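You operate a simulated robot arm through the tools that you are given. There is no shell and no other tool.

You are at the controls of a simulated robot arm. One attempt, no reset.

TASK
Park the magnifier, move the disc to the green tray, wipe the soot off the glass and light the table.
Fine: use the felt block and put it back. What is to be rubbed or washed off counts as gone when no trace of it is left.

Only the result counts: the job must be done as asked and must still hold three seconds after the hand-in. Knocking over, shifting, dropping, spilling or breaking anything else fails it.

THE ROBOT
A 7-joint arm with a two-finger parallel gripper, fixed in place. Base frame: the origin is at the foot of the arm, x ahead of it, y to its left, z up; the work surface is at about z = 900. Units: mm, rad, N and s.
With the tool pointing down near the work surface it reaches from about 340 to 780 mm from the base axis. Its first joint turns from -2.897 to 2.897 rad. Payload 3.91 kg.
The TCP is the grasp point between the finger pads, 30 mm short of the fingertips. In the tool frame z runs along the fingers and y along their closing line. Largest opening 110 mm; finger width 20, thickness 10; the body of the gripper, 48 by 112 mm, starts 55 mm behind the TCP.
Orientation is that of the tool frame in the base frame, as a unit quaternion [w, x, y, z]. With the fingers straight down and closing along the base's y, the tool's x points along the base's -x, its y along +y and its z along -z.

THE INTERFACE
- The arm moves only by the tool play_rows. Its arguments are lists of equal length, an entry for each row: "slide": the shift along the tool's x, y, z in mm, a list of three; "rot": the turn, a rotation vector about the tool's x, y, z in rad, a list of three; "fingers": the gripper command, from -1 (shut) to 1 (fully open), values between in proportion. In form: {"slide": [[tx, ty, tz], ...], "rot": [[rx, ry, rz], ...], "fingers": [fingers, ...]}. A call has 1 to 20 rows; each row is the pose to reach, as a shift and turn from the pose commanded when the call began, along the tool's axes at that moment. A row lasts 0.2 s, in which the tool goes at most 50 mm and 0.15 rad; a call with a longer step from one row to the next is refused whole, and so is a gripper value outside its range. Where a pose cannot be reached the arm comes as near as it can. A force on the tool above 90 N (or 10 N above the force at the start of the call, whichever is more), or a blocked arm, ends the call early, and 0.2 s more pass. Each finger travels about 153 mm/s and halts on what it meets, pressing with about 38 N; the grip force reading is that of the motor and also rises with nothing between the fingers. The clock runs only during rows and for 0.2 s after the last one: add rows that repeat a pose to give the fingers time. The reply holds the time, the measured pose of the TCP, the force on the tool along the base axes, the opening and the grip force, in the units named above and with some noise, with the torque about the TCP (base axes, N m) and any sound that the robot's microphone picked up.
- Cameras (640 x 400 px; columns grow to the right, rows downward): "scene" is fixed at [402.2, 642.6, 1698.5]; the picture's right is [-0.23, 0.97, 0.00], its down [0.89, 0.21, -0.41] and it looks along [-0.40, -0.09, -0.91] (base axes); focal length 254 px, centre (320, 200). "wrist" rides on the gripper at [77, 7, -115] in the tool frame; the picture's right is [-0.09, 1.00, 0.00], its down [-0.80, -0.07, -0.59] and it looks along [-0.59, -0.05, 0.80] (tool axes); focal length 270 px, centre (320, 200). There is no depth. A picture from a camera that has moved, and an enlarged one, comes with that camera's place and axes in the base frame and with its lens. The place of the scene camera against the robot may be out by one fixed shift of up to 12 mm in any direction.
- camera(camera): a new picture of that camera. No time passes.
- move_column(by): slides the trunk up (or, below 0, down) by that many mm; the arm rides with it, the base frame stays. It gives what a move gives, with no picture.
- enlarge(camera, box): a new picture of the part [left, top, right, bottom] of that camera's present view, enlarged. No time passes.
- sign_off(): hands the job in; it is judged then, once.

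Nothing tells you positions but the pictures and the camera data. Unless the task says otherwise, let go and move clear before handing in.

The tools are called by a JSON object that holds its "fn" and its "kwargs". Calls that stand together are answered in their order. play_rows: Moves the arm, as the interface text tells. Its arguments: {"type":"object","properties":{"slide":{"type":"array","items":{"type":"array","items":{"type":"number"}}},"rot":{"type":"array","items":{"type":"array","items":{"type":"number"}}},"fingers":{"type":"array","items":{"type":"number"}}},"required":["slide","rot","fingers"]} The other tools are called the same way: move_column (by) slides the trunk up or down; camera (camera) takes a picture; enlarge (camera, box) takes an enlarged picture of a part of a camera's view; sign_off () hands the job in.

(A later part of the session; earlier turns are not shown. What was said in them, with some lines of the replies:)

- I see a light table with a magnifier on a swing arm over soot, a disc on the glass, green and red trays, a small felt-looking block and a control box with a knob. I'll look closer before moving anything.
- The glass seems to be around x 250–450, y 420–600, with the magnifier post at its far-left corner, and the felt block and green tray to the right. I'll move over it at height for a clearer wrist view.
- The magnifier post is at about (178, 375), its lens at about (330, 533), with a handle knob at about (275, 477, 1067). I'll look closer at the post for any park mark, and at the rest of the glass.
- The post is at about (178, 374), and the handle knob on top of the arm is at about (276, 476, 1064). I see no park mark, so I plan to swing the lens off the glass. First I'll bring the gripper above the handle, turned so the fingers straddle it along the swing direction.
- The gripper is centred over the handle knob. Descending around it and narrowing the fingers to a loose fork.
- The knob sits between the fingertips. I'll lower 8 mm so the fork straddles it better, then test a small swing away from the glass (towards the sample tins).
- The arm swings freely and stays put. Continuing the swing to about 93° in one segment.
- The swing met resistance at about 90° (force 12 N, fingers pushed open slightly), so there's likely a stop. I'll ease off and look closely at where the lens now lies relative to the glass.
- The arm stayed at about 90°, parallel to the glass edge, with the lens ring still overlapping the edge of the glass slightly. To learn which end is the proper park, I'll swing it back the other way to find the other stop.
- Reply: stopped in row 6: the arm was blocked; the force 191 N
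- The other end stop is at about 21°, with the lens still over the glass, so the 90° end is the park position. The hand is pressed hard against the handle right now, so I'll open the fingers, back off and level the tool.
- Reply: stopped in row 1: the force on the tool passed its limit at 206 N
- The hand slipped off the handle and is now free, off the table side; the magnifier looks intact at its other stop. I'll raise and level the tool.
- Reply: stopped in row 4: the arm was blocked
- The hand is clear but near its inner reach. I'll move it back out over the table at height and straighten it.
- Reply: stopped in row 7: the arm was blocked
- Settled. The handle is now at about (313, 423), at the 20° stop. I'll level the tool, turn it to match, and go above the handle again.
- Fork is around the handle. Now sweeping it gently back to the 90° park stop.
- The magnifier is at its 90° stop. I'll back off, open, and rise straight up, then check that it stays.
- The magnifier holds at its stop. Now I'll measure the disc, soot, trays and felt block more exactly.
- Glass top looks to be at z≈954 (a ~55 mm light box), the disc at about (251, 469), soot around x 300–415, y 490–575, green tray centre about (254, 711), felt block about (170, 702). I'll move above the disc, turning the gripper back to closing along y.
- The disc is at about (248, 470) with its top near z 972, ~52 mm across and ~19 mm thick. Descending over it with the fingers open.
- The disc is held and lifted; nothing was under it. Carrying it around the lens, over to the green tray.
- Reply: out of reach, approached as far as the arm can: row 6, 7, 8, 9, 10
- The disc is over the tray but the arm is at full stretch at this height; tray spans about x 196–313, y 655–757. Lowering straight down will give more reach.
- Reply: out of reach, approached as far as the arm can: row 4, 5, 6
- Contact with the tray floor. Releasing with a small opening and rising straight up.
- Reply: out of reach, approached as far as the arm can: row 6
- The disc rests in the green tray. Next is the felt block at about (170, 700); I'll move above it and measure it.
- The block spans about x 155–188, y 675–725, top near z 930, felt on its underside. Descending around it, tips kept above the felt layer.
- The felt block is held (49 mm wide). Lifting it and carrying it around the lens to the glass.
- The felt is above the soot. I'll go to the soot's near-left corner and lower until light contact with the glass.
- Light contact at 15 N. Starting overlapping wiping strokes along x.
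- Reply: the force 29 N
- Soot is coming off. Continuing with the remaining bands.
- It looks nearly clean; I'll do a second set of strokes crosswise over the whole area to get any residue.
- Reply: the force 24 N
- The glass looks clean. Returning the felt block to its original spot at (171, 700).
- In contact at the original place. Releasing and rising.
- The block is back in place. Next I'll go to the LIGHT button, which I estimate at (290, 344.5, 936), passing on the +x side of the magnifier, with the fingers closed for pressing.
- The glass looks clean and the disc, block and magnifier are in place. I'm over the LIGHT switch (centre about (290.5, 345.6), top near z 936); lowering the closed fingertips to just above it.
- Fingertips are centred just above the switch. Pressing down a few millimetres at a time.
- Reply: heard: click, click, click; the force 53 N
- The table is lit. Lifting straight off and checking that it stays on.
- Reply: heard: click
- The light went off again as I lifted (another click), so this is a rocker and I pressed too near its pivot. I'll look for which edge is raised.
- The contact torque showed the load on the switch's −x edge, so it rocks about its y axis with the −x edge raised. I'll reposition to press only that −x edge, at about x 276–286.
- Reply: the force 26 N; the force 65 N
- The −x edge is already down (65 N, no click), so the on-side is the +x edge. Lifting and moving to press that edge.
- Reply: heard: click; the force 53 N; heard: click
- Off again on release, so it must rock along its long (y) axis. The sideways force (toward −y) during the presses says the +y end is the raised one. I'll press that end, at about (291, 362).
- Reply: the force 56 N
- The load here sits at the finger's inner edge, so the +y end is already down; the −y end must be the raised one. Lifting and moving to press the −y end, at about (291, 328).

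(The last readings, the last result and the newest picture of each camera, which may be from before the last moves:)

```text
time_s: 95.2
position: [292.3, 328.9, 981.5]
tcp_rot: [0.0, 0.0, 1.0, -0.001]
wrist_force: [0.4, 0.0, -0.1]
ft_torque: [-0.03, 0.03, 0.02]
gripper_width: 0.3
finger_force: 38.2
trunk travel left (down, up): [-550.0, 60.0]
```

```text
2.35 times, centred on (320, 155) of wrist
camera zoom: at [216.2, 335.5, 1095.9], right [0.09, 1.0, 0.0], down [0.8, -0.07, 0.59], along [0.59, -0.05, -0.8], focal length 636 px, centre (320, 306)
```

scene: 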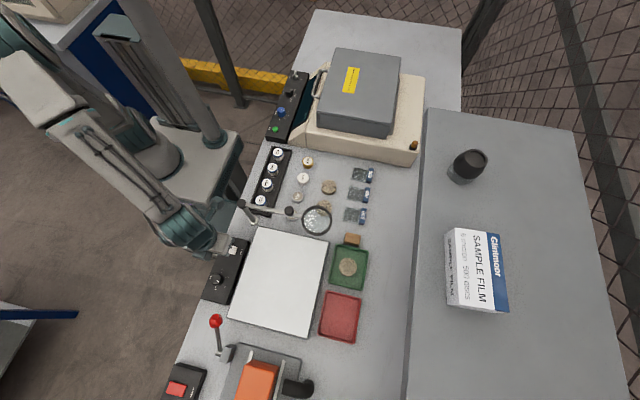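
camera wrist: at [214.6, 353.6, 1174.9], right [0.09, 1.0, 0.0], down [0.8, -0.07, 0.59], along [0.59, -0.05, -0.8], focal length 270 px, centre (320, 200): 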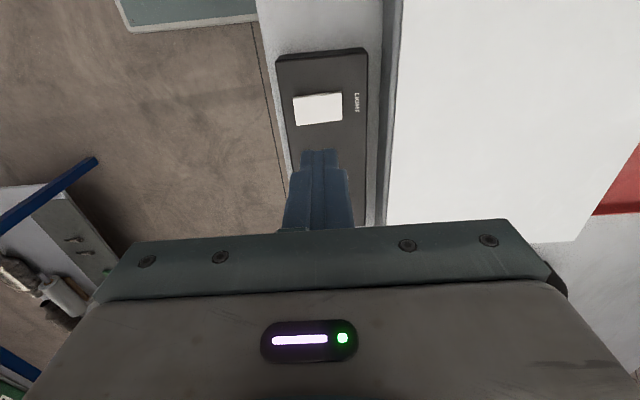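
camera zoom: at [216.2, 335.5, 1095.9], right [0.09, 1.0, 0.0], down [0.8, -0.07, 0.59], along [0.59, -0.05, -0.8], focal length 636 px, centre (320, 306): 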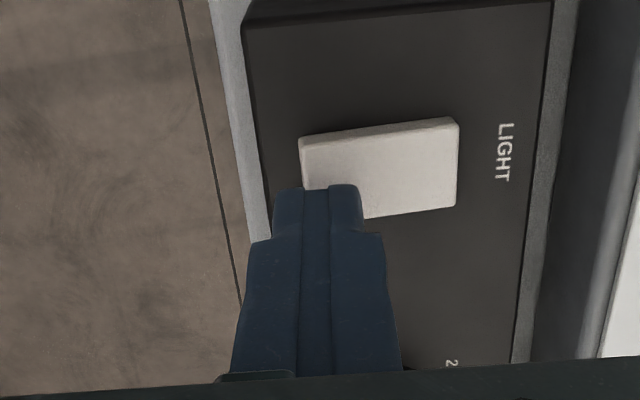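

{"fn": "play_rows", "kwargs": {"slide": [[0, 0, 5], [0, 0, 8], [0, 0, 11], [0, 0, 14], [0, 0, 14]], "rot": [[0, 0, 0], [0, 0, 0], [0, 0, 0], [0, 0, 0], [0, 0, 0]], "fingers": [-1, -1, -1, -1, -1]}}

{"fn": "enlarge", "kwargs": {"camera": "scene", "box": [195, 200, 295, 290]}}

```text
time_s: 96.4
position: [291.0, 326.6, 968.8]
tcp_rot: [0.0, 0.0, 1.0, 0.0]
wrist_force: [0.6, -1.4, 3.4]
ft_torque: [-0.03, 0.03, -0.01]
gripper_width: 0.1
finger_force: 37.4
trunk travel left (down, up): [-550.0, 60.0]
heard: click
```

```text
4.44 times, centred on (245, 245) of scene
camera zoom: at [402.2, 642.6, 1698.5], right [-0.23, 0.97, 0.0], down [0.89, 0.21, -0.41], along [-0.4, -0.09, -0.91], focal length 1127 px, centre (653, 0)
```

zoom: 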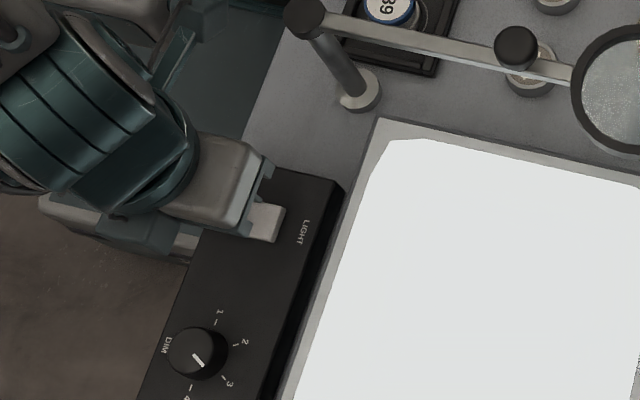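

A clean click at low force and the light is on. Pressing slightly further to seat it, then lifting off.

{"fn": "play_rows", "kwargs": {"slide": [[0, 0, 1.5], [0, 0, 2.5], [0, 0, 2.5], [0, 0, -10], [0, 0, -45], [0, 0, -90], [0, 0, -90]], "rot": [[0, 0, 0], [0, 0, 0], [0, 0, 0], [0, 0, 0], [0, 0, 0], [0, 0, 0], [0, 0, 0]], "fingers": [-1, -1, -1, -1, -1, -1, -1]}}

{"fn": "camera", "kwargs": {"camera": "scene"}}

{"fn": "enlarge", "kwargs": {"camera": "scene", "box": [225, 225, 345, 340]}}

{"fn": "camera", "kwargs": {"camera": "wrist"}}

```text
time_s: 98.0
position: [291.7, 325.3, 1057.7]
tcp_rot: [0.0, 0.0, 1.0, 0.0]
wrist_force: [0.2, 0.8, -0.4]
ft_torque: [0.03, 0.0, 0.02]
gripper_width: 0.0
finger_force: 37.8
trunk travel left (down, up): [-550.0, 60.0]
```

```text
taken
```

scene: 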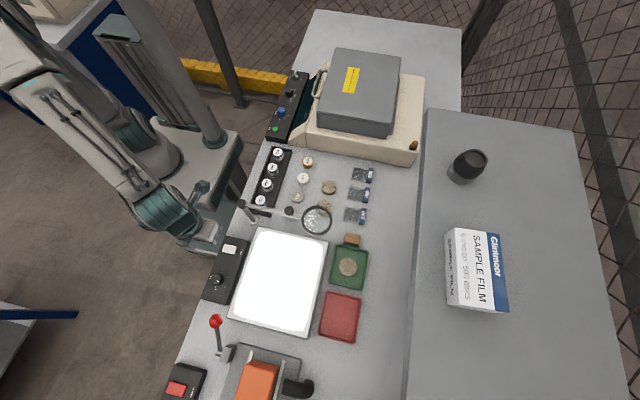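

```text
3.48 times, centred on (285, 282) of scene
camera zoom: at [402.2, 642.6, 1698.5], right [-0.23, 0.97, 0.0], down [0.89, 0.21, -0.41], along [-0.4, -0.09, -0.91], focal length 882 px, centre (442, -87)
```

zoom: 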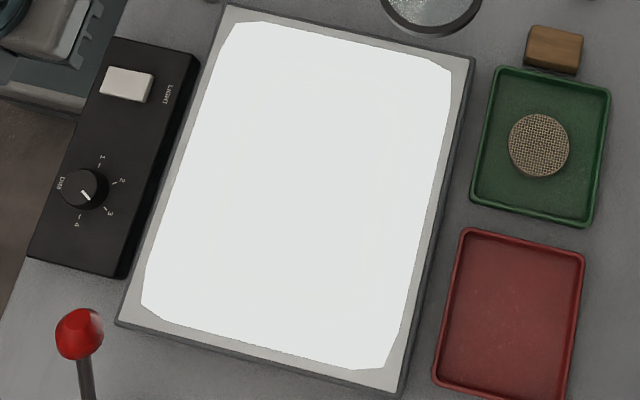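

```text
taken
camera wrist: at [215.4, 333.1, 1172.6], right [0.09, 1.0, 0.0], down [0.8, -0.07, 0.59], along [0.59, -0.05, -0.8], focal length 270 px, centre (320, 200)
```

wrist: 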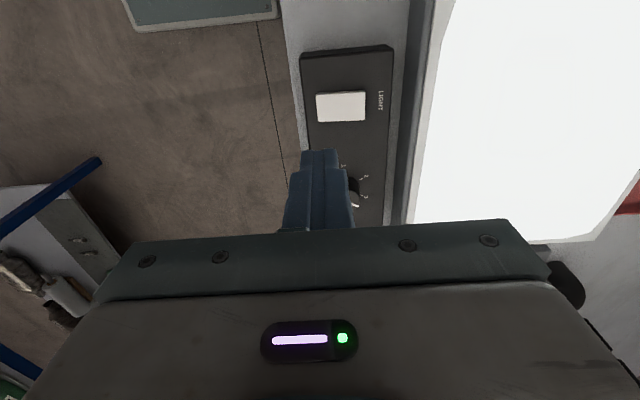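

{"fn": "enlarge", "kwargs": {"camera": "scene", "box": [255, 245, 325, 310]}}

{"fn": "enlarge", "kwargs": {"camera": "scene", "box": [230, 135, 390, 260]}}

{"fn": "enlarge", "kwargs": {"camera": "scene", "box": [150, 290, 326, 400]}}

```text
6.15 times, centred on (290, 278) of scene
camera zoom: at [402.2, 642.6, 1698.5], right [-0.23, 0.97, 0.0], down [0.89, 0.21, -0.41], along [-0.4, -0.09, -0.91], focal length 1560 px, centre (505, -277)
```

zoom: 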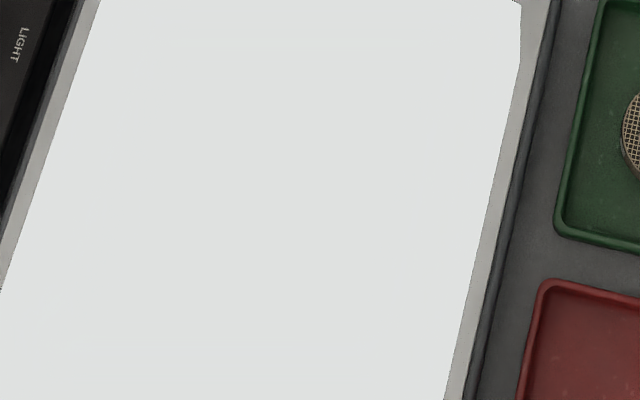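

```text
3.20 times, centred on (310, 198) of scene
camera zoom: at [402.2, 642.6, 1698.5], right [-0.23, 0.97, 0.0], down [0.89, 0.21, -0.41], along [-0.4, -0.09, -0.91], focal length 811 px, centre (352, 208)
```

zoom: 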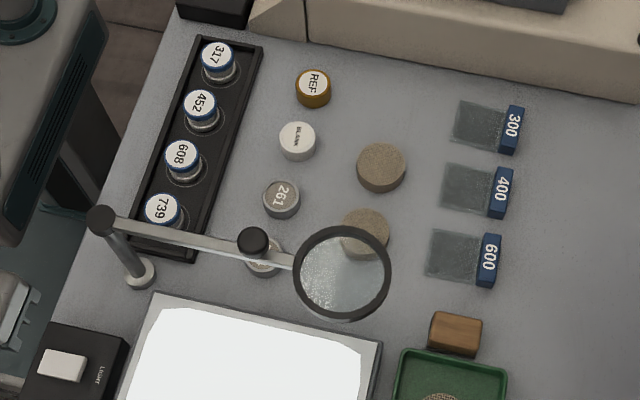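

```text
3.64 times, centred on (238, 345) of scene
camera zoom: at [402.2, 642.6, 1698.5], right [-0.23, 0.97, 0.0], down [0.89, 0.21, -0.41], along [-0.4, -0.09, -0.91], focal length 922 px, centre (618, -327)
```

zoom: 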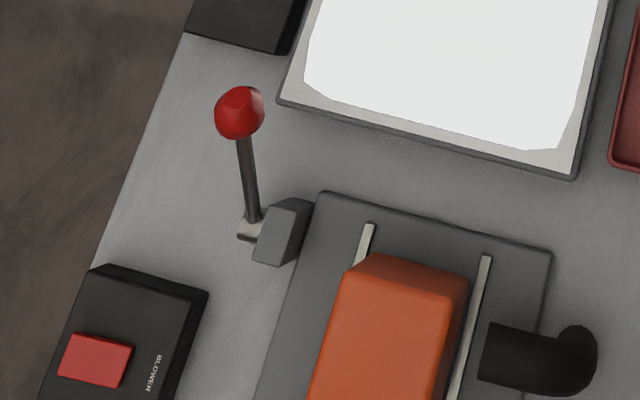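

{"fn": "enlarge", "kwargs": {"camera": "scene", "box": [300, 215, 380, 265]}}

{"fn": "enlarge", "kwargs": {"camera": "scene", "box": [225, 190, 345, 265]}}

```text
8.00 times, centred on (340, 240) of scene
camera zoom: at [402.2, 642.6, 1698.5], right [-0.23, 0.97, 0.0], down [0.89, 0.21, -0.41], along [-0.4, -0.09, -0.91], focal length 2028 px, centre (160, -120)
```

zoom: 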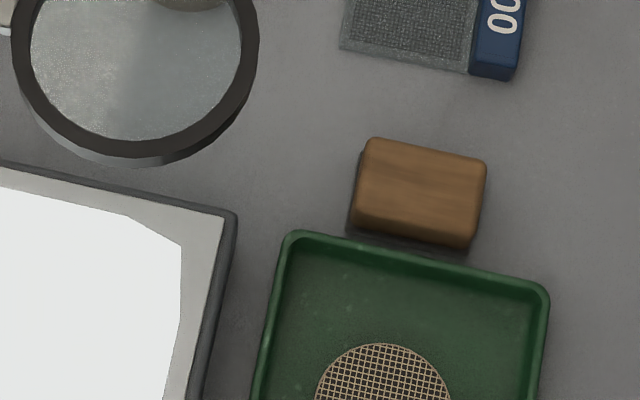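

```text
5.33 times, centred on (285, 228) of scene
camera zoom: at [402.2, 642.6, 1698.5], right [-0.23, 0.97, 0.0], down [0.89, 0.21, -0.41], along [-0.4, -0.09, -0.91], focal length 1352 px, centre (507, 53)
```

zoom: 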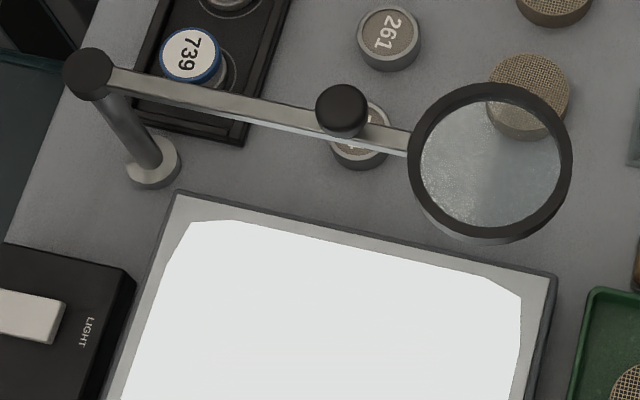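

Everything looks right: magnifier at its park stop, disc in the green tray, glass clean and lit, block back within about a millimetre. Raising the hand well clear before handing in.

{"fn": "play_rows", "kwargs": {"slide": [[0, 0, -30], [0, 0, -60], [0, 0, -90], [0, 0, -90], [0, 0, -90], [0, 0, -90]], "rot": [[0, 0, 0], [0, 0, 0], [0, 0, 0], [0, 0, 0], [0, 0, 0], [0, 0, 0]], "fingers": [-1, -0.6, -0.2, 0, 0, 0]}}

{"fn": "camera", "kwargs": {"camera": "scene"}}

```text
time_s: 99.4
position: [294.3, 325.8, 1148.7]
tcp_rot: [0.0, 0.001, 1.0, 0.0]
wrist_force: [0.4, 0.1, -0.4]
ft_torque: [0.04, -0.01, -0.04]
gripper_width: 55.1
finger_force: 0.0
trunk travel left (down, up): [-550.0, 60.0]
```

```text
taken
```

scene: 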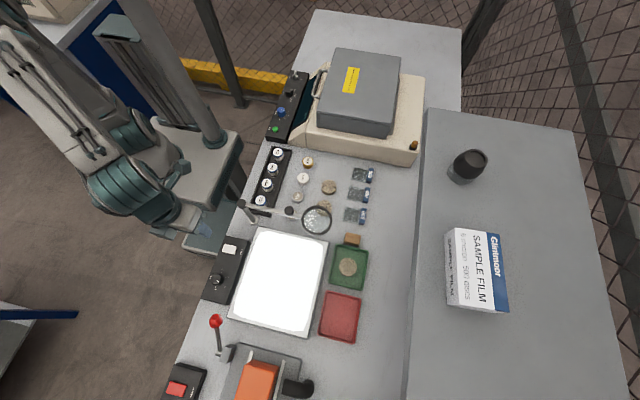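

The table is still lit, the disc is in the green tray, the magnifier and felt block are in place, and the hand is clear. Handing in.

{"fn": "sign_off", "kwargs": {}}

```text
The job is handed in.
```

I handed the job in with all four parts done. The last pictures before hand-in showed each of them in place, but the judging gave no verdict.

- **Magnifier:** I swung it to its end stop at the back edge of the glass. The table had no park mark, and the arm's other stop leaves the lens over the glass, so I took this end as the park position. The lens ring still overhangs the glass edge by about 17 mm there, because the stop goes no further.
- **Disc:** It is lying flat in the green tray.
- **Soot:** I wiped the whole area twice, in crossing directions, with the felt block. No trace showed before or after the light came on. The block is back within about 1 mm of where it started.
- **Light:** The table is lit and stayed lit after I let go of the switch. It is a rocker switch, and pressing its middle only lit it briefly, so it flicked on and off twice before I pressed the correct end.

While finding the magnifier's other stop I pushed too hard, about 190–200 N. The hand slipped off and swung out over the side of the table. I saw no damage, and the magnifier moved normally afterwards and looked undisturbed.
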